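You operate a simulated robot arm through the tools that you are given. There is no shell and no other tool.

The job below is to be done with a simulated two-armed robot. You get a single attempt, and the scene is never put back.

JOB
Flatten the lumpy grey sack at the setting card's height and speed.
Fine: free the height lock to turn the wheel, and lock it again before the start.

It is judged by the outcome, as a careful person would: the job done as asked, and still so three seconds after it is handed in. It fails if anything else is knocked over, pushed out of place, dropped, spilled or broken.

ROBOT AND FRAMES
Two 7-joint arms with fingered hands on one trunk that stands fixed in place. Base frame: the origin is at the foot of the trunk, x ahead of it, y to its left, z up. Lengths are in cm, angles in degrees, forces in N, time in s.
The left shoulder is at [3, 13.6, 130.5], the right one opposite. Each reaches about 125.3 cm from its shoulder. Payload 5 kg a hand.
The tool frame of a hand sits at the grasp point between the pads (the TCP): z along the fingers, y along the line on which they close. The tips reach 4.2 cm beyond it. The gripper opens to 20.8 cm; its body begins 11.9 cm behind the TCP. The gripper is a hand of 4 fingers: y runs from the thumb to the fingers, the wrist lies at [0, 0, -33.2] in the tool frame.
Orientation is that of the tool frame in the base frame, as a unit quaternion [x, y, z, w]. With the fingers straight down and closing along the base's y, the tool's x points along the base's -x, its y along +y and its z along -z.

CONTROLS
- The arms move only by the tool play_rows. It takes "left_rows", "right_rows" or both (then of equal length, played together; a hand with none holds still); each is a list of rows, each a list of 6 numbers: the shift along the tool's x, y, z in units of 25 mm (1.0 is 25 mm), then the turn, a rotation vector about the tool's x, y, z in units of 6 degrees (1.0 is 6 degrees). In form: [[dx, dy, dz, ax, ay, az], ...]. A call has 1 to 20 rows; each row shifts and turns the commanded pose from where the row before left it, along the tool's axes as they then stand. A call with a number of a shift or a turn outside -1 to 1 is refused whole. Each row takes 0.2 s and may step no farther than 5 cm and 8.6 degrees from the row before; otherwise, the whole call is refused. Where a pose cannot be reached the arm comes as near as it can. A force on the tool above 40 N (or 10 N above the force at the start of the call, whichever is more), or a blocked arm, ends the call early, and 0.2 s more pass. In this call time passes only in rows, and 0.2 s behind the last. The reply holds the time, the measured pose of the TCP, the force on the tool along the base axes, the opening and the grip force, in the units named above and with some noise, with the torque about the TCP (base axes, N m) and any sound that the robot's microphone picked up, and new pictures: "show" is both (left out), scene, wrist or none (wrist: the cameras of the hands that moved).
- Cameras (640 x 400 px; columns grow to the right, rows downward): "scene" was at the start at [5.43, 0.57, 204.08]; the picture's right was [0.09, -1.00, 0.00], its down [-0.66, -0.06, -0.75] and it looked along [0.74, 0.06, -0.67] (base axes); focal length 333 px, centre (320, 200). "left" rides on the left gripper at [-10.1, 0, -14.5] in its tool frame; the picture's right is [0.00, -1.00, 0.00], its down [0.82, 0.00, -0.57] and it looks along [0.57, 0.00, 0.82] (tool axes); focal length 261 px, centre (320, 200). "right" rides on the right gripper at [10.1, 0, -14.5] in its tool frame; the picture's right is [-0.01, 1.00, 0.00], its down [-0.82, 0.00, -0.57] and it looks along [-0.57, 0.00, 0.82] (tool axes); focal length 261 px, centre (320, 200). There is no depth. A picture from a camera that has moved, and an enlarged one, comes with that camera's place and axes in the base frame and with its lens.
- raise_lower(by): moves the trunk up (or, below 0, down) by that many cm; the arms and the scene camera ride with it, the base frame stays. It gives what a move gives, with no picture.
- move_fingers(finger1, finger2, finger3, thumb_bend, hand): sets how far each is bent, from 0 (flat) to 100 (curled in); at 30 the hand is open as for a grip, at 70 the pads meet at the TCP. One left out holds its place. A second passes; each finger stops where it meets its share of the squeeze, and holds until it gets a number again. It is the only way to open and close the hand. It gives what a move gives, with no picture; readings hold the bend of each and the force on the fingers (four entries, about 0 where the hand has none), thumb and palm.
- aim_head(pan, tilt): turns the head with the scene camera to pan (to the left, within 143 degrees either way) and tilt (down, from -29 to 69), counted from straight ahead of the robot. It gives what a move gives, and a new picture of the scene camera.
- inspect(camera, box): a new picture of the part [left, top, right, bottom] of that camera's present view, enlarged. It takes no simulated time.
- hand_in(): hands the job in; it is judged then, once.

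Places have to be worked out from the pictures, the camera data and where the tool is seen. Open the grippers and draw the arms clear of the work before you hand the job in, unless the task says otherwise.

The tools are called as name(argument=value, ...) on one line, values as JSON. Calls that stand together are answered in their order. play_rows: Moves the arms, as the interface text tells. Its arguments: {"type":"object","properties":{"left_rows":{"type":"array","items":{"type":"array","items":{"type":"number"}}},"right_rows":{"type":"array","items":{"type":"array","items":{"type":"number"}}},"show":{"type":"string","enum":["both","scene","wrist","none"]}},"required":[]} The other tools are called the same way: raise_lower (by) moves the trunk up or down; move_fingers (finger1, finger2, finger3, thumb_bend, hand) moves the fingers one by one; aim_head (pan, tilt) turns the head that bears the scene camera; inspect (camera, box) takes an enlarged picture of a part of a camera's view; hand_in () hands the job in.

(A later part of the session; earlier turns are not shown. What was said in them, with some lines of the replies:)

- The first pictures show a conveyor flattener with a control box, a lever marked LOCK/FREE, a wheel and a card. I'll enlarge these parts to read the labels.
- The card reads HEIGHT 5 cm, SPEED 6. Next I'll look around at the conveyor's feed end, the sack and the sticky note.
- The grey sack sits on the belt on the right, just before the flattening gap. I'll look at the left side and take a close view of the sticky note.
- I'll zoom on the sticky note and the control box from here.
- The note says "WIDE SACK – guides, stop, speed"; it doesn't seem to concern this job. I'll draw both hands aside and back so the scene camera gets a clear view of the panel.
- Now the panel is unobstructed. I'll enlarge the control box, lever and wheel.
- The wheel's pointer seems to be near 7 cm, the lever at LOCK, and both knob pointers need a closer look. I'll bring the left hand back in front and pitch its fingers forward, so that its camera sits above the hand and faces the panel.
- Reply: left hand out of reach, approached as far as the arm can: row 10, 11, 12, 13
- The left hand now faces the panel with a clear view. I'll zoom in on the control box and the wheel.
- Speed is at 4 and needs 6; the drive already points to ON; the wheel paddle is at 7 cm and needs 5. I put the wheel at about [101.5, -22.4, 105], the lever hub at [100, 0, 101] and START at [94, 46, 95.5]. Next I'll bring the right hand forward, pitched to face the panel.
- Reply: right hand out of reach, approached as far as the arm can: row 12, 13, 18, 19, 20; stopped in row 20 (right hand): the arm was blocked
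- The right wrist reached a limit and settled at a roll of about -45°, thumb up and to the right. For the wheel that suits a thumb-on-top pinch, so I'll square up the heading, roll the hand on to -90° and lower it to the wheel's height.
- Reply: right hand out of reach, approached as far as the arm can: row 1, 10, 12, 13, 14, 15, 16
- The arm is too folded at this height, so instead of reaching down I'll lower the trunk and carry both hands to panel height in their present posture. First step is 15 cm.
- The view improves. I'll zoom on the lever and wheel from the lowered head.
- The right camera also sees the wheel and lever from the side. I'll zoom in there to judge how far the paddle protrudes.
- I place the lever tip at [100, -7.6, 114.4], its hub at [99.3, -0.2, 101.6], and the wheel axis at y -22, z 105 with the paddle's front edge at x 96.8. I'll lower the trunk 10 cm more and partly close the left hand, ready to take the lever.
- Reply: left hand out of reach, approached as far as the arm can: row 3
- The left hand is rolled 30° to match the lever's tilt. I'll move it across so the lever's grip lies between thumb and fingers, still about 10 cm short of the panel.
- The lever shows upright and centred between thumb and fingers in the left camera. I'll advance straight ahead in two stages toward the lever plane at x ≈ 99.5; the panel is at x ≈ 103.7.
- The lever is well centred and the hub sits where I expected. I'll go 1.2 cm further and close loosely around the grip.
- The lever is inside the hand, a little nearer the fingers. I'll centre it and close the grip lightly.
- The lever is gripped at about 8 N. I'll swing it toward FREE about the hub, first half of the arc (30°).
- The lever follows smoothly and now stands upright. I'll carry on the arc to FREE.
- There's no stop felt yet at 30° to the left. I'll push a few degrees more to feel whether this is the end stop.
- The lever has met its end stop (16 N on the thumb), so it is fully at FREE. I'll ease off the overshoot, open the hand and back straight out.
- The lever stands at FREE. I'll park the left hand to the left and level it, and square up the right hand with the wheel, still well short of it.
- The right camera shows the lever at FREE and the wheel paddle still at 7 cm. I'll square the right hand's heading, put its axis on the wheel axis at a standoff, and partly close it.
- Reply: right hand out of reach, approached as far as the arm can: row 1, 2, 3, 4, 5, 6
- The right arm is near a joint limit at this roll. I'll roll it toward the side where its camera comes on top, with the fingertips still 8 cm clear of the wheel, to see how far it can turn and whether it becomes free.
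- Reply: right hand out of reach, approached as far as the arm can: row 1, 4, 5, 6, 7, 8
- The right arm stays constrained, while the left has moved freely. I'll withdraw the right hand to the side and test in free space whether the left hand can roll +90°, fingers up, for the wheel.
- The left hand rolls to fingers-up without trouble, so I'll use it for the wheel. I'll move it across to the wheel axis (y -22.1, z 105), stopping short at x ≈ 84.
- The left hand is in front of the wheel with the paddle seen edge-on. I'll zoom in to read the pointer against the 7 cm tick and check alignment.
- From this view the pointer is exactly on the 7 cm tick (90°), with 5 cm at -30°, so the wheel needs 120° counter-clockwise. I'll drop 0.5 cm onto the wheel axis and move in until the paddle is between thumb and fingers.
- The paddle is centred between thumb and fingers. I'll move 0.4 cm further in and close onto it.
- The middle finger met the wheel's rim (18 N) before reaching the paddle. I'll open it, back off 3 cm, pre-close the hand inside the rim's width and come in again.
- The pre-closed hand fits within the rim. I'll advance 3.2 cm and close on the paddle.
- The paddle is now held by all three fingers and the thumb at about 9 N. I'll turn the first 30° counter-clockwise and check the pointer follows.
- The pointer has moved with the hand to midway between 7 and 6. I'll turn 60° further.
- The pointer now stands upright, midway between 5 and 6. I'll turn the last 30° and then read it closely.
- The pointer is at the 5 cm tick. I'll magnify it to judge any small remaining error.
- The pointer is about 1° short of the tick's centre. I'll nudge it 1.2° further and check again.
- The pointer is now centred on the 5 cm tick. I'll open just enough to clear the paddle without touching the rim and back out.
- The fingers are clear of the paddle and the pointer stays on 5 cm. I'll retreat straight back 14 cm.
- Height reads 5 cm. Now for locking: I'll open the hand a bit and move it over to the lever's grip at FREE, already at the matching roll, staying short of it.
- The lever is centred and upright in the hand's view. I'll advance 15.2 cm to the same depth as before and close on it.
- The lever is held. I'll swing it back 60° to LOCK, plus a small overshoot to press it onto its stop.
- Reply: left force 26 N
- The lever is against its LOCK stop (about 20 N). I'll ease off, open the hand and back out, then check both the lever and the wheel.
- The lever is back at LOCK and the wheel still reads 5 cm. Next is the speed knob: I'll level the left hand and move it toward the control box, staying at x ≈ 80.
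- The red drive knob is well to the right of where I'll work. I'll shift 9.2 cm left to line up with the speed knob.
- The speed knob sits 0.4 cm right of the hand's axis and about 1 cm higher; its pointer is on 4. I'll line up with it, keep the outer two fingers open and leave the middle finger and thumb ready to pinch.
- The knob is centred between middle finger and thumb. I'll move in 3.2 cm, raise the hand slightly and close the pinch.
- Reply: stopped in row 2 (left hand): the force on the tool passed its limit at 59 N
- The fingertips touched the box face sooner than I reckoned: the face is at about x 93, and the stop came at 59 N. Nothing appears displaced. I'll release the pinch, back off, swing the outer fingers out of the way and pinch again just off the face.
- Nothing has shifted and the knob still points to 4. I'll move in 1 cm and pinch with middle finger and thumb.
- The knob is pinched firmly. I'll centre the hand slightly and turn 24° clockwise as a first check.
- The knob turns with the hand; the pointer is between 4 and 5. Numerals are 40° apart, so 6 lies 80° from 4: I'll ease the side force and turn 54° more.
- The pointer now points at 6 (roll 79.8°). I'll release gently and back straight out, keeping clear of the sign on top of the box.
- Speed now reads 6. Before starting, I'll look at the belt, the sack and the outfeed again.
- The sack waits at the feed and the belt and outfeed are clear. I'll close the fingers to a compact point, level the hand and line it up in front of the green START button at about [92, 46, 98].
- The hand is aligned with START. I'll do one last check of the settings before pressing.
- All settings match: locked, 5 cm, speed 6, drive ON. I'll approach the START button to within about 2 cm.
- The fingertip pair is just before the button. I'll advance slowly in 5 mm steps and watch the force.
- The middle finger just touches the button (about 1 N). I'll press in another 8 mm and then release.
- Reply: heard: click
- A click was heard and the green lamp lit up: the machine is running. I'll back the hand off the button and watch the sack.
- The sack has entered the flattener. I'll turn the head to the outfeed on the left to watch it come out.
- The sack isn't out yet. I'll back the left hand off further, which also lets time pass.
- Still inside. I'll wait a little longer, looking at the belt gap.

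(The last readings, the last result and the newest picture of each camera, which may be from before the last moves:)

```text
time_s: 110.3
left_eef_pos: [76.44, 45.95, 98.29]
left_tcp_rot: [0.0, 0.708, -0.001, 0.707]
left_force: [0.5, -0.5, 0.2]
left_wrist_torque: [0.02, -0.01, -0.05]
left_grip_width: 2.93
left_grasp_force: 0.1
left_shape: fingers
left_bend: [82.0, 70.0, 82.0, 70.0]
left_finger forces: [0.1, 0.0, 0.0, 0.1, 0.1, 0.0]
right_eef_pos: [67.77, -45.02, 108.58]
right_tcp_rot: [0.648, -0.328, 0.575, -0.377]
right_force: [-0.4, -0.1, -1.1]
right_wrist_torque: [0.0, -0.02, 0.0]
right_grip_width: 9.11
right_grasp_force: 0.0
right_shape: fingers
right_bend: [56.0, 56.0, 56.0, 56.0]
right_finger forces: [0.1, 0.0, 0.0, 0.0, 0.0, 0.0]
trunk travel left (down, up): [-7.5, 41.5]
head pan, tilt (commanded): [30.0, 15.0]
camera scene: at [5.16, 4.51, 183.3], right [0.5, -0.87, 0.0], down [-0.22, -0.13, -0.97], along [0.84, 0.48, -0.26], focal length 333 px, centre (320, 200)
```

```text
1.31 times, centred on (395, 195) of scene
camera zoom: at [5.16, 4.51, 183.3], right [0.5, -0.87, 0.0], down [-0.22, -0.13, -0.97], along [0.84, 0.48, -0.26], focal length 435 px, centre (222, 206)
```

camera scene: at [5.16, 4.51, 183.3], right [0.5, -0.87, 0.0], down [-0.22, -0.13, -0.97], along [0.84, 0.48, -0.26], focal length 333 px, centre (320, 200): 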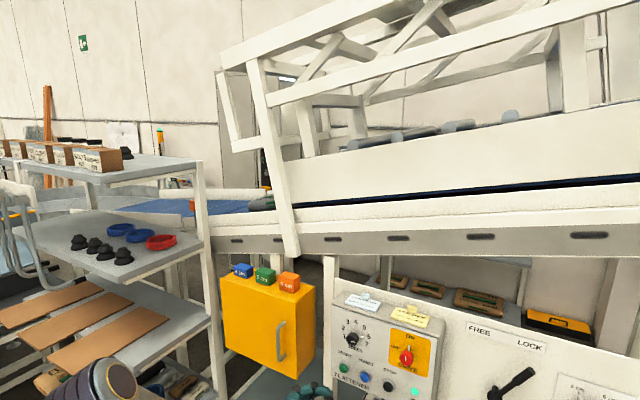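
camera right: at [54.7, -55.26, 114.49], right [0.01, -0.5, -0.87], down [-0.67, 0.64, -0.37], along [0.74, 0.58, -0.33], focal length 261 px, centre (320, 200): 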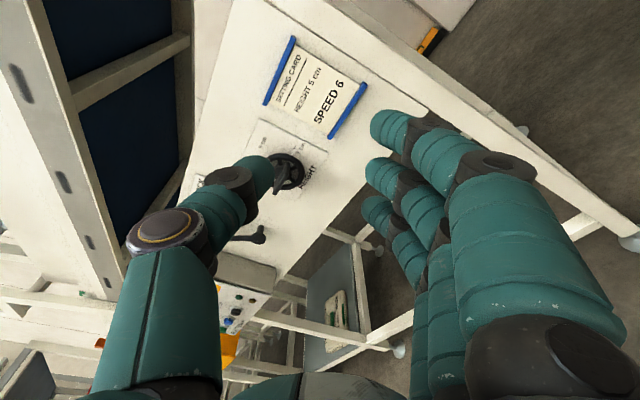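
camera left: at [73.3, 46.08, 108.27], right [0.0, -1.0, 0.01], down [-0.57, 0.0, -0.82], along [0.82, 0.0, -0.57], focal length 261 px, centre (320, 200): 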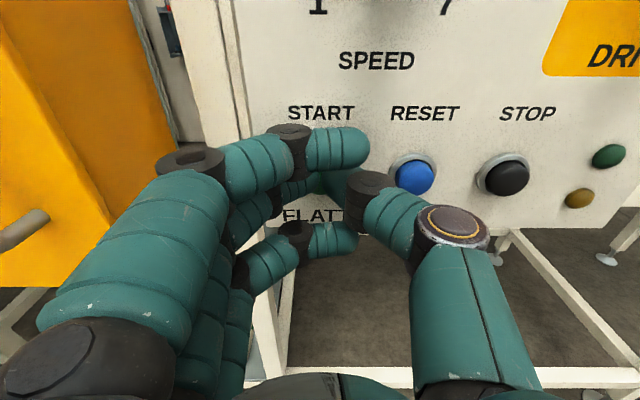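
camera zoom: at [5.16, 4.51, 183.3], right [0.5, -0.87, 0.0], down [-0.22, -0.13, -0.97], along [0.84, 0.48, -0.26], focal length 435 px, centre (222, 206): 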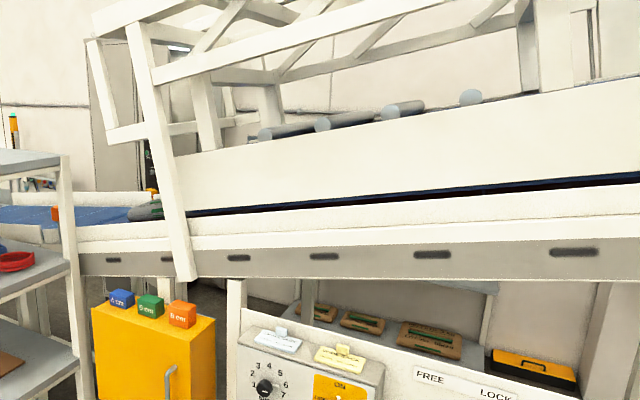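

The sack is emerging at the outfeed. I'll keep watching to see where it goes and whether the belt stops it.

play_rows(left_rows=[[0, 0, 0, 0, 0, 0], [0, 0, 0, 0, 0, 0], [0, 0, 0, 0, 0, 0]], show="scene")

inspect(camera="scene", box=[100, 140, 340, 280])

```text
time_s: 111.1
left_eef_pos: [76.35, 45.89, 98.13]
left_tcp_rot: [0.001, 0.707, -0.001, 0.707]
left_force: [0.5, -0.7, 0.5]
left_wrist_torque: [0.04, 0.0, -0.01]
left_grip_width: 2.93
left_grasp_force: 0.0
left_shape: fingers
left_bend: [82.0, 70.0, 82.0, 70.0]
left_finger forces: [0.0, 0.0, 0.1, 0.1, 0.1, 0.0]
right_eef_pos: [67.68, -45.08, 108.6]
right_tcp_rot: [0.648, -0.327, 0.576, -0.376]
right_force: [-0.2, 0.7, 0.2]
right_wrist_torque: [0.01, 0.0, -0.03]
right_grip_width: 9.1
right_grasp_force: 0.0
right_shape: fingers
right_bend: [56.0, 56.0, 56.0, 56.0]
right_finger forces: [0.0, 0.0, 0.1, 0.0, 0.0, 0.0]
trunk travel left (down, up): [-7.5, 41.5]
head pan, tilt (commanded): [30.0, 15.0]
camera scene: at [5.16, 4.51, 183.3], right [0.5, -0.87, 0.0], down [-0.22, -0.13, -0.97], along [0.84, 0.48, -0.26], focal length 333 px, centre (320, 200)
```

scene: 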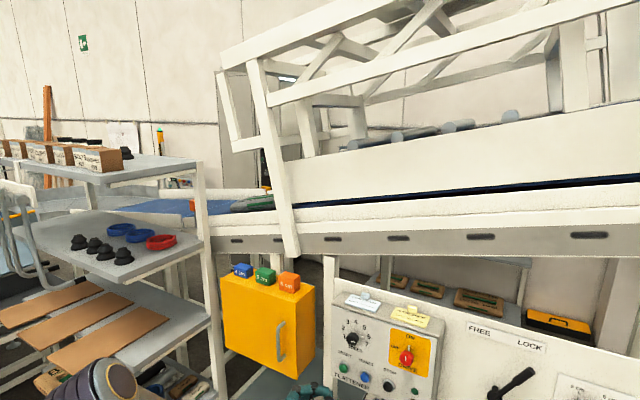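

```text
2.67 times, centred on (220, 210) of scene
camera zoom: at [5.16, 4.51, 183.3], right [0.5, -0.87, 0.0], down [-0.22, -0.13, -0.97], along [0.84, 0.48, -0.26], focal length 888 px, centre (587, 173)
```

zoom: 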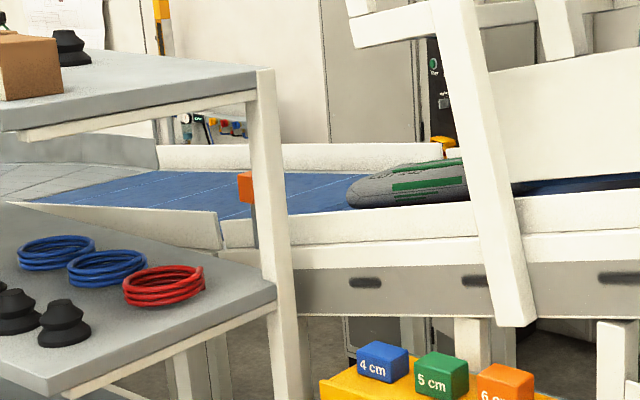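

The flattened sack is on the outfeed belt. I'll check whether it is still moving and whether the lamp is lit.

play_rows(left_rows=[[0, 0, 0, 0, 0, 0], [0, 0, 0, 0, 0, 0], [0, 0, 0, 0, 0, 0]], show="scene")

inspect(camera="scene", box=[100, 140, 340, 280])

inspect(camera="scene", box=[320, 280, 460, 400])

```text
time_s: 111.9
left_eef_pos: [76.46, 45.92, 98.19]
left_tcp_rot: [0.0, 0.708, -0.001, 0.707]
left_force: [-0.9, 0.1, 0.6]
left_wrist_torque: [-0.02, 0.0, -0.01]
left_grip_width: 2.91
left_grasp_force: 0.1
left_shape: fingers
left_bend: [82.0, 70.0, 82.0, 70.0]
left_finger forces: [0.0, 0.1, 0.1, 0.0, 0.0, 0.0]
right_eef_pos: [67.73, -45.05, 108.58]
right_tcp_rot: [0.647, -0.328, 0.576, -0.376]
right_force: [-1.1, -0.6, -0.1]
right_wrist_torque: [0.02, -0.02, -0.01]
right_grip_width: 9.1
right_grasp_force: 0.1
right_shape: fingers
right_bend: [56.0, 56.0, 56.0, 56.0]
right_finger forces: [0.1, 0.1, 0.0, 0.0, 0.0, 0.2]
trunk travel left (down, up): [-7.5, 41.5]
head pan, tilt (commanded): [30.0, 15.0]
camera scene: at [5.16, 4.51, 183.3], right [0.5, -0.87, 0.0], down [-0.22, -0.13, -0.97], along [0.84, 0.48, -0.26], focal length 333 px, centre (320, 200)
```

scene: 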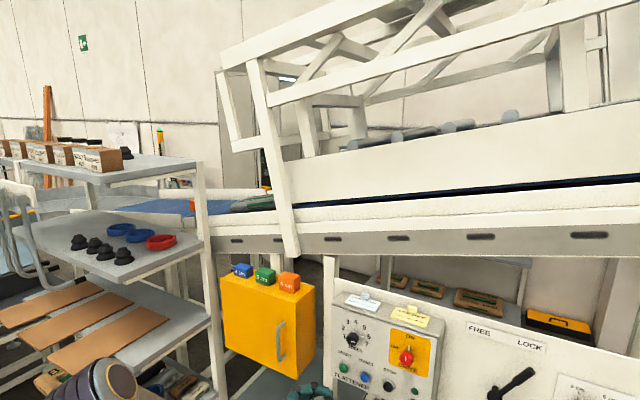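

```text
2.67 times, centred on (220, 210) of scene
camera zoom: at [5.16, 4.51, 183.3], right [0.5, -0.87, 0.0], down [-0.22, -0.13, -0.97], along [0.84, 0.48, -0.26], focal length 888 px, centre (587, 173)
```

zoom: 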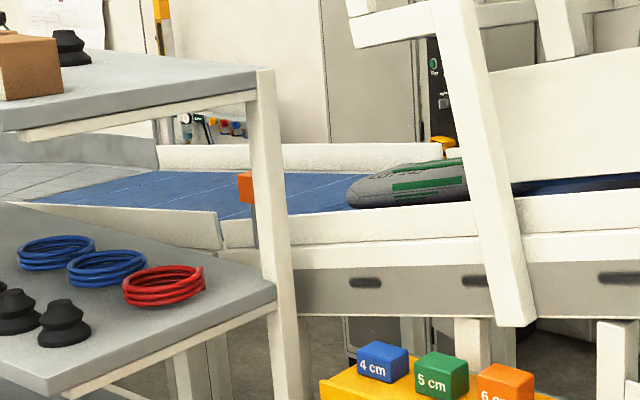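

```text
3.33 times, centred on (390, 340) of scene
camera zoom: at [5.16, 4.51, 183.3], right [0.5, -0.87, 0.0], down [-0.22, -0.13, -0.97], along [0.84, 0.48, -0.26], focal length 1110 px, centre (87, -267)
```

zoom: 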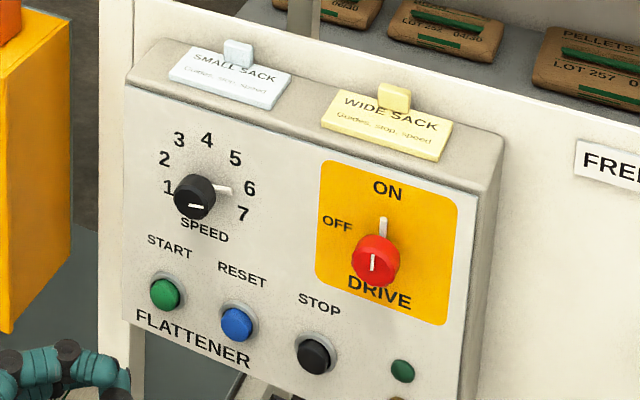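

The machine has stopped by itself with the sack on the outfeed. I'll withdraw the left hand, open both hands, and raise the trunk for a better look at the sack.

play_rows(left_rows=[[0, -0.5, -0.5, 0, 0, 0], [0, -0.5, -0.5, 0, 0, 0], [0, -0.5, -0.5, 0, 0, 0], [0, -0.5, -0.5, 0, 0, 0], [0, -0.5, -0.5, 0, 0, 0], [0, -0.5, -0.5, 0, 0, 0], [0, -0.5, -0.5, 0, 0, 0], [0, -0.5, -0.3, 0, 0, 0]], show="none")

move_fingers(hand="left", finger1=30, finger2=30, finger3=30, thumb_bend=30)

move_fingers(hand="right", finger1=30, finger2=30, finger3=30, thumb_bend=30)

aim_head(pan=20, tilt=30)

```text
time_s: 113.7
left_eef_pos: [66.95, 35.78, 98.19]
left_tcp_rot: [0.0, 0.708, -0.002, 0.706]
left_force: [0.7, -0.1, 0.2]
left_wrist_torque: [-0.02, 0.01, -0.01]
left_grip_width: 2.92
left_grasp_force: 0.0
left_shape: fingers
left_bend: [82.0, 70.0, 82.0, 70.0]
left_finger forces: [0.0, 0.0, 0.1, 0.0, 0.0, 0.0]
right_eef_pos: [67.63, -45.07, 108.57]
right_tcp_rot: [0.648, -0.328, 0.575, -0.376]
right_force: [-0.2, 0.2, -0.3]
right_wrist_torque: [0.0, 0.0, 0.0]
right_grip_width: 9.11
right_grasp_force: 0.0
right_shape: fingers
right_bend: [56.0, 56.0, 56.0, 56.0]
right_finger forces: [0.0, 0.0, 0.0, 0.0, 0.0, 0.1]
trunk travel left (down, up): [-7.5, 41.5]
head pan, tilt (commanded): [30.0, 15.0]
```

```text
time_s: 114.7
left_eef_pos: [66.94, 35.87, 98.22]
left_tcp_rot: [0.001, 0.707, -0.002, 0.707]
left_force: [-0.2, 0.0, 0.2]
left_wrist_torque: [-0.01, 0.0, 0.01]
left_grip_width: 22.31
left_grasp_force: 0.0
left_shape: fingers
left_bend: [30.0, 30.0, 30.0, 30.0]
left_finger forces: [0.0, 0.0, 0.0, 0.1, 0.0, 0.0]
right_eef_pos: [67.73, -45.04, 108.6]
right_tcp_rot: [0.647, -0.328, 0.576, -0.376]
right_force: [0.1, -0.6, -0.1]
right_wrist_torque: [-0.02, 0.02, -0.04]
right_grip_width: 9.08
right_grasp_force: 0.0
right_shape: fingers
right_bend: [56.0, 56.0, 56.0, 56.0]
right_finger forces: [0.0, 0.1, 0.0, 0.0, 0.0, 0.0]
trunk travel left (down, up): [-7.5, 41.5]
head pan, tilt (commanded): [30.0, 15.0]
```

```text
time_s: 115.7
left_eef_pos: [66.96, 35.91, 98.22]
left_tcp_rot: [0.001, 0.707, 0.0, 0.708]
left_force: [0.7, -0.4, 0.7]
left_wrist_torque: [0.01, -0.01, 0.0]
left_grip_width: 22.34
left_grasp_force: 0.1
left_shape: fingers
left_bend: [30.0, 30.0, 30.0, 30.0]
left_finger forces: [0.1, 0.0, 0.0, 0.0, 0.0, 0.0]
right_eef_pos: [67.67, -45.13, 108.57]
right_tcp_rot: [0.648, -0.328, 0.576, -0.376]
right_force: [-0.8, 0.2, 0.1]
right_wrist_torque: [0.02, -0.04, 0.01]
right_grip_width: 22.3
right_grasp_force: 0.1
right_shape: fingers
right_bend: [30.0, 30.0, 30.0, 30.0]
right_finger forces: [0.1, 0.1, 0.1, 0.0, 0.1, 0.0]
trunk travel left (down, up): [-7.5, 41.5]
head pan, tilt (commanded): [30.0, 15.0]
```

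```text
time_s: 116.5
left_eef_pos: [66.95, 35.9, 98.25]
left_tcp_rot: [0.001, 0.707, -0.001, 0.707]
left_force: [-0.1, -0.1, -0.1]
left_wrist_torque: [-0.02, 0.02, 0.01]
left_grip_width: 22.33
left_grasp_force: 0.0
left_shape: fingers
left_bend: [30.0, 30.0, 30.0, 30.0]
left_finger forces: [0.0, 0.1, 0.0, 0.1, 0.0, 0.0]
right_eef_pos: [67.78, -45.07, 108.51]
right_tcp_rot: [0.648, -0.328, 0.575, -0.376]
right_force: [-0.1, -0.6, 0.8]
right_wrist_torque: [0.03, 0.02, -0.01]
right_grip_width: 22.34
right_grasp_force: 0.1
right_shape: fingers
right_bend: [30.0, 30.0, 30.0, 30.0]
right_finger forces: [0.0, 0.0, 0.1, 0.0, 0.1, 0.0]
trunk travel left (down, up): [-7.5, 41.5]
head pan, tilt (commanded): [20.0, 30.0]
camera scene: at [5.57, 2.93, 180.88], right [0.34, -0.94, 0.0], down [-0.47, -0.17, -0.87], along [0.81, 0.3, -0.5], focal length 333 px, centre (320, 200)
```

scene: 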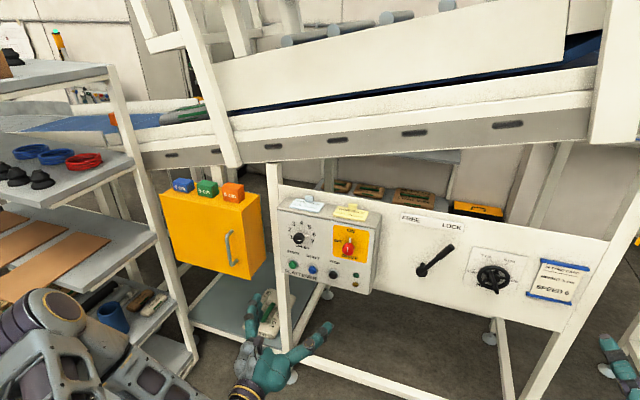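

Both hands are open and clear. I'll raise the trunk 30 cm to look down on the sack.

raise_lower(by=30)

aim_head(pan=35, tilt=25)

inspect(camera="scene", box=[120, 120, 360, 270])

```text
time_s: 119.5
left_eef_pos: [67.02, 35.77, 128.18]
left_tcp_rot: [0.0, 0.707, -0.001, 0.707]
left_force: [-0.4, -0.1, 0.8]
left_wrist_torque: [0.01, -0.03, 0.01]
left_grip_width: 22.34
left_grasp_force: 0.0
left_shape: fingers
left_bend: [30.0, 30.0, 30.0, 30.0]
left_finger forces: [0.0, 0.1, 0.0, 0.1, 0.0, 0.1]
right_eef_pos: [67.93, -45.11, 138.55]
right_tcp_rot: [0.648, -0.329, 0.575, -0.376]
right_force: [0.3, 1.1, -0.1]
right_wrist_torque: [-0.01, 0.01, 0.0]
right_grip_width: 22.31
right_grasp_force: 0.1
right_shape: fingers
right_bend: [30.0, 30.0, 30.0, 30.0]
right_finger forces: [0.0, 0.0, 0.0, 0.0, 0.0, 0.0]
trunk travel left (down, up): [-37.5, 11.5]
head pan, tilt (commanded): [20.0, 30.0]
```

```text
time_s: 120.3
left_eef_pos: [66.95, 35.87, 128.21]
left_tcp_rot: [0.001, 0.707, -0.001, 0.707]
left_force: [-0.1, -0.1, 0.9]
left_wrist_torque: [0.0, 0.0, 0.05]
left_grip_width: 22.31
left_grasp_force: 0.2
left_shape: fingers
left_bend: [30.0, 30.0, 30.0, 30.0]
left_finger forces: [0.0, 0.1, 0.1, 0.1, 0.0, 0.0]
right_eef_pos: [67.71, -45.12, 138.64]
right_tcp_rot: [0.648, -0.329, 0.576, -0.376]
right_force: [-0.2, -0.1, 0.1]
right_wrist_torque: [0.01, 0.03, 0.0]
right_grip_width: 22.32
right_grasp_force: 0.0
right_shape: fingers
right_bend: [30.0, 30.0, 30.0, 30.0]
right_finger forces: [0.1, 0.1, 0.1, 0.1, 0.1, 0.0]
trunk travel left (down, up): [-37.5, 11.5]
head pan, tilt (commanded): [35.0, 25.0]
camera scene: at [4.62, 5.11, 211.67], right [0.57, -0.82, 0.0], down [-0.35, -0.24, -0.91], along [0.74, 0.52, -0.42], focal length 333 px, centre (320, 200)
```

scene: 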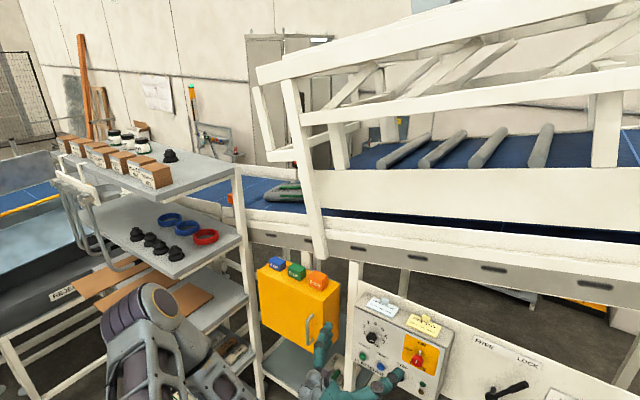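

```text
2.67 times, centred on (240, 195) of scene
camera zoom: at [4.62, 5.11, 211.67], right [0.57, -0.82, 0.0], down [-0.35, -0.24, -0.91], along [0.74, 0.52, -0.42], focal length 888 px, centre (533, 213)
```

zoom: 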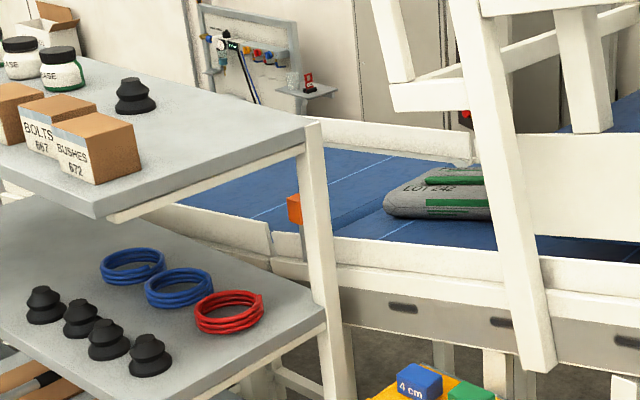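

The sack (LOT 242) lies flat and still on the outfeed, its lump gone. I'll take a final look at the panel to confirm nothing changed or was disturbed.

aim_head(pan=5, tilt=42)

inspect(camera="scene", box=[160, 170, 460, 270])

```text
time_s: 121.2
left_eef_pos: [66.94, 35.78, 128.21]
left_tcp_rot: [0.001, 0.707, -0.001, 0.707]
left_force: [0.7, 0.0, -1.0]
left_wrist_torque: [0.03, -0.01, -0.02]
left_grip_width: 22.36
left_grasp_force: 0.1
left_shape: fingers
left_bend: [30.0, 30.0, 30.0, 30.0]
left_finger forces: [0.1, 0.0, 0.1, 0.1, 0.0, 0.0]
right_eef_pos: [67.7, -45.04, 138.47]
right_tcp_rot: [0.648, -0.327, 0.575, -0.377]
right_force: [-0.6, 0.2, 0.4]
right_wrist_torque: [-0.01, 0.01, 0.02]
right_grip_width: 22.31
right_grasp_force: 0.1
right_shape: fingers
right_bend: [30.0, 30.0, 30.0, 30.0]
right_finger forces: [0.1, 0.0, 0.0, 0.0, 0.1, 0.1]
trunk travel left (down, up): [-37.5, 11.5]
head pan, tilt (commanded): [5.0, 42.0]
camera scene: at [5.4, 0.58, 209.05], right [0.09, -1.0, 0.0], down [-0.67, -0.06, -0.74], along [0.74, 0.07, -0.67], focal length 333 px, centre (320, 200)
```

scene: 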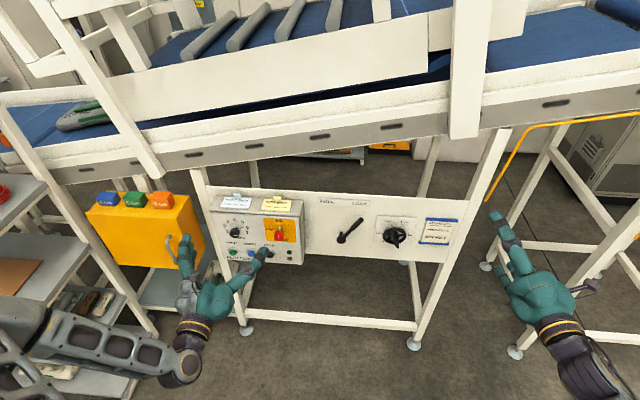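

```text
2.13 times, centred on (310, 220) of scene
camera zoom: at [5.4, 0.58, 209.05], right [0.09, -1.0, 0.0], down [-0.67, -0.06, -0.74], along [0.74, 0.07, -0.67], focal length 711 px, centre (341, 157)
```

zoom: 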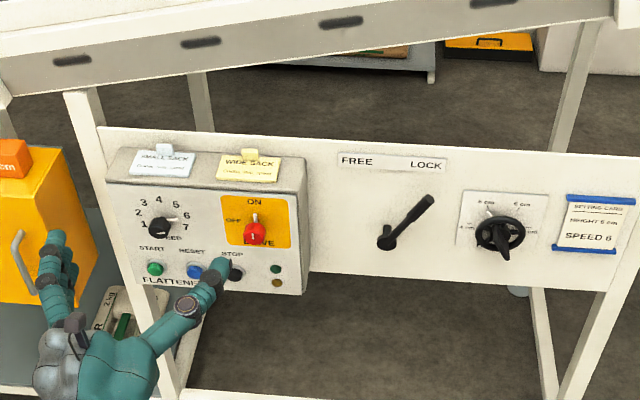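

Everything is in place: lever at LOCK, height 5 cm, speed 6, the sack flattened on the outfeed, the machine stopped and both hands open and clear. I'll hand the job in.

hand_in()

```text
The job is handed in.
```

The grey sack (LOT 242) went through the flattener at the card's settings, height 5 cm and speed 6. It now lies flat on the outfeed belt with its lump gone.

- **Height:** I freed the lock, turned the wheel from 7 cm to 5 cm, and put the lever back at LOCK before the start.
- **Speed:** I turned the knob from 4 to 6. The drive was already ON and I left it there.
- **Run:** Pressing START gave a click and lit the green lamp. The machine stopped by itself once the sack was out.

While setting the speed, the left hand pushed against the face of the control box hard enough to trip the force limit (59 N). Nothing looked moved or damaged afterwards, and the knob was still on 4 before I turned it.

When I handed the job in, both hands were open and clear of the machine, and nothing else looked disturbed in the final pictures.
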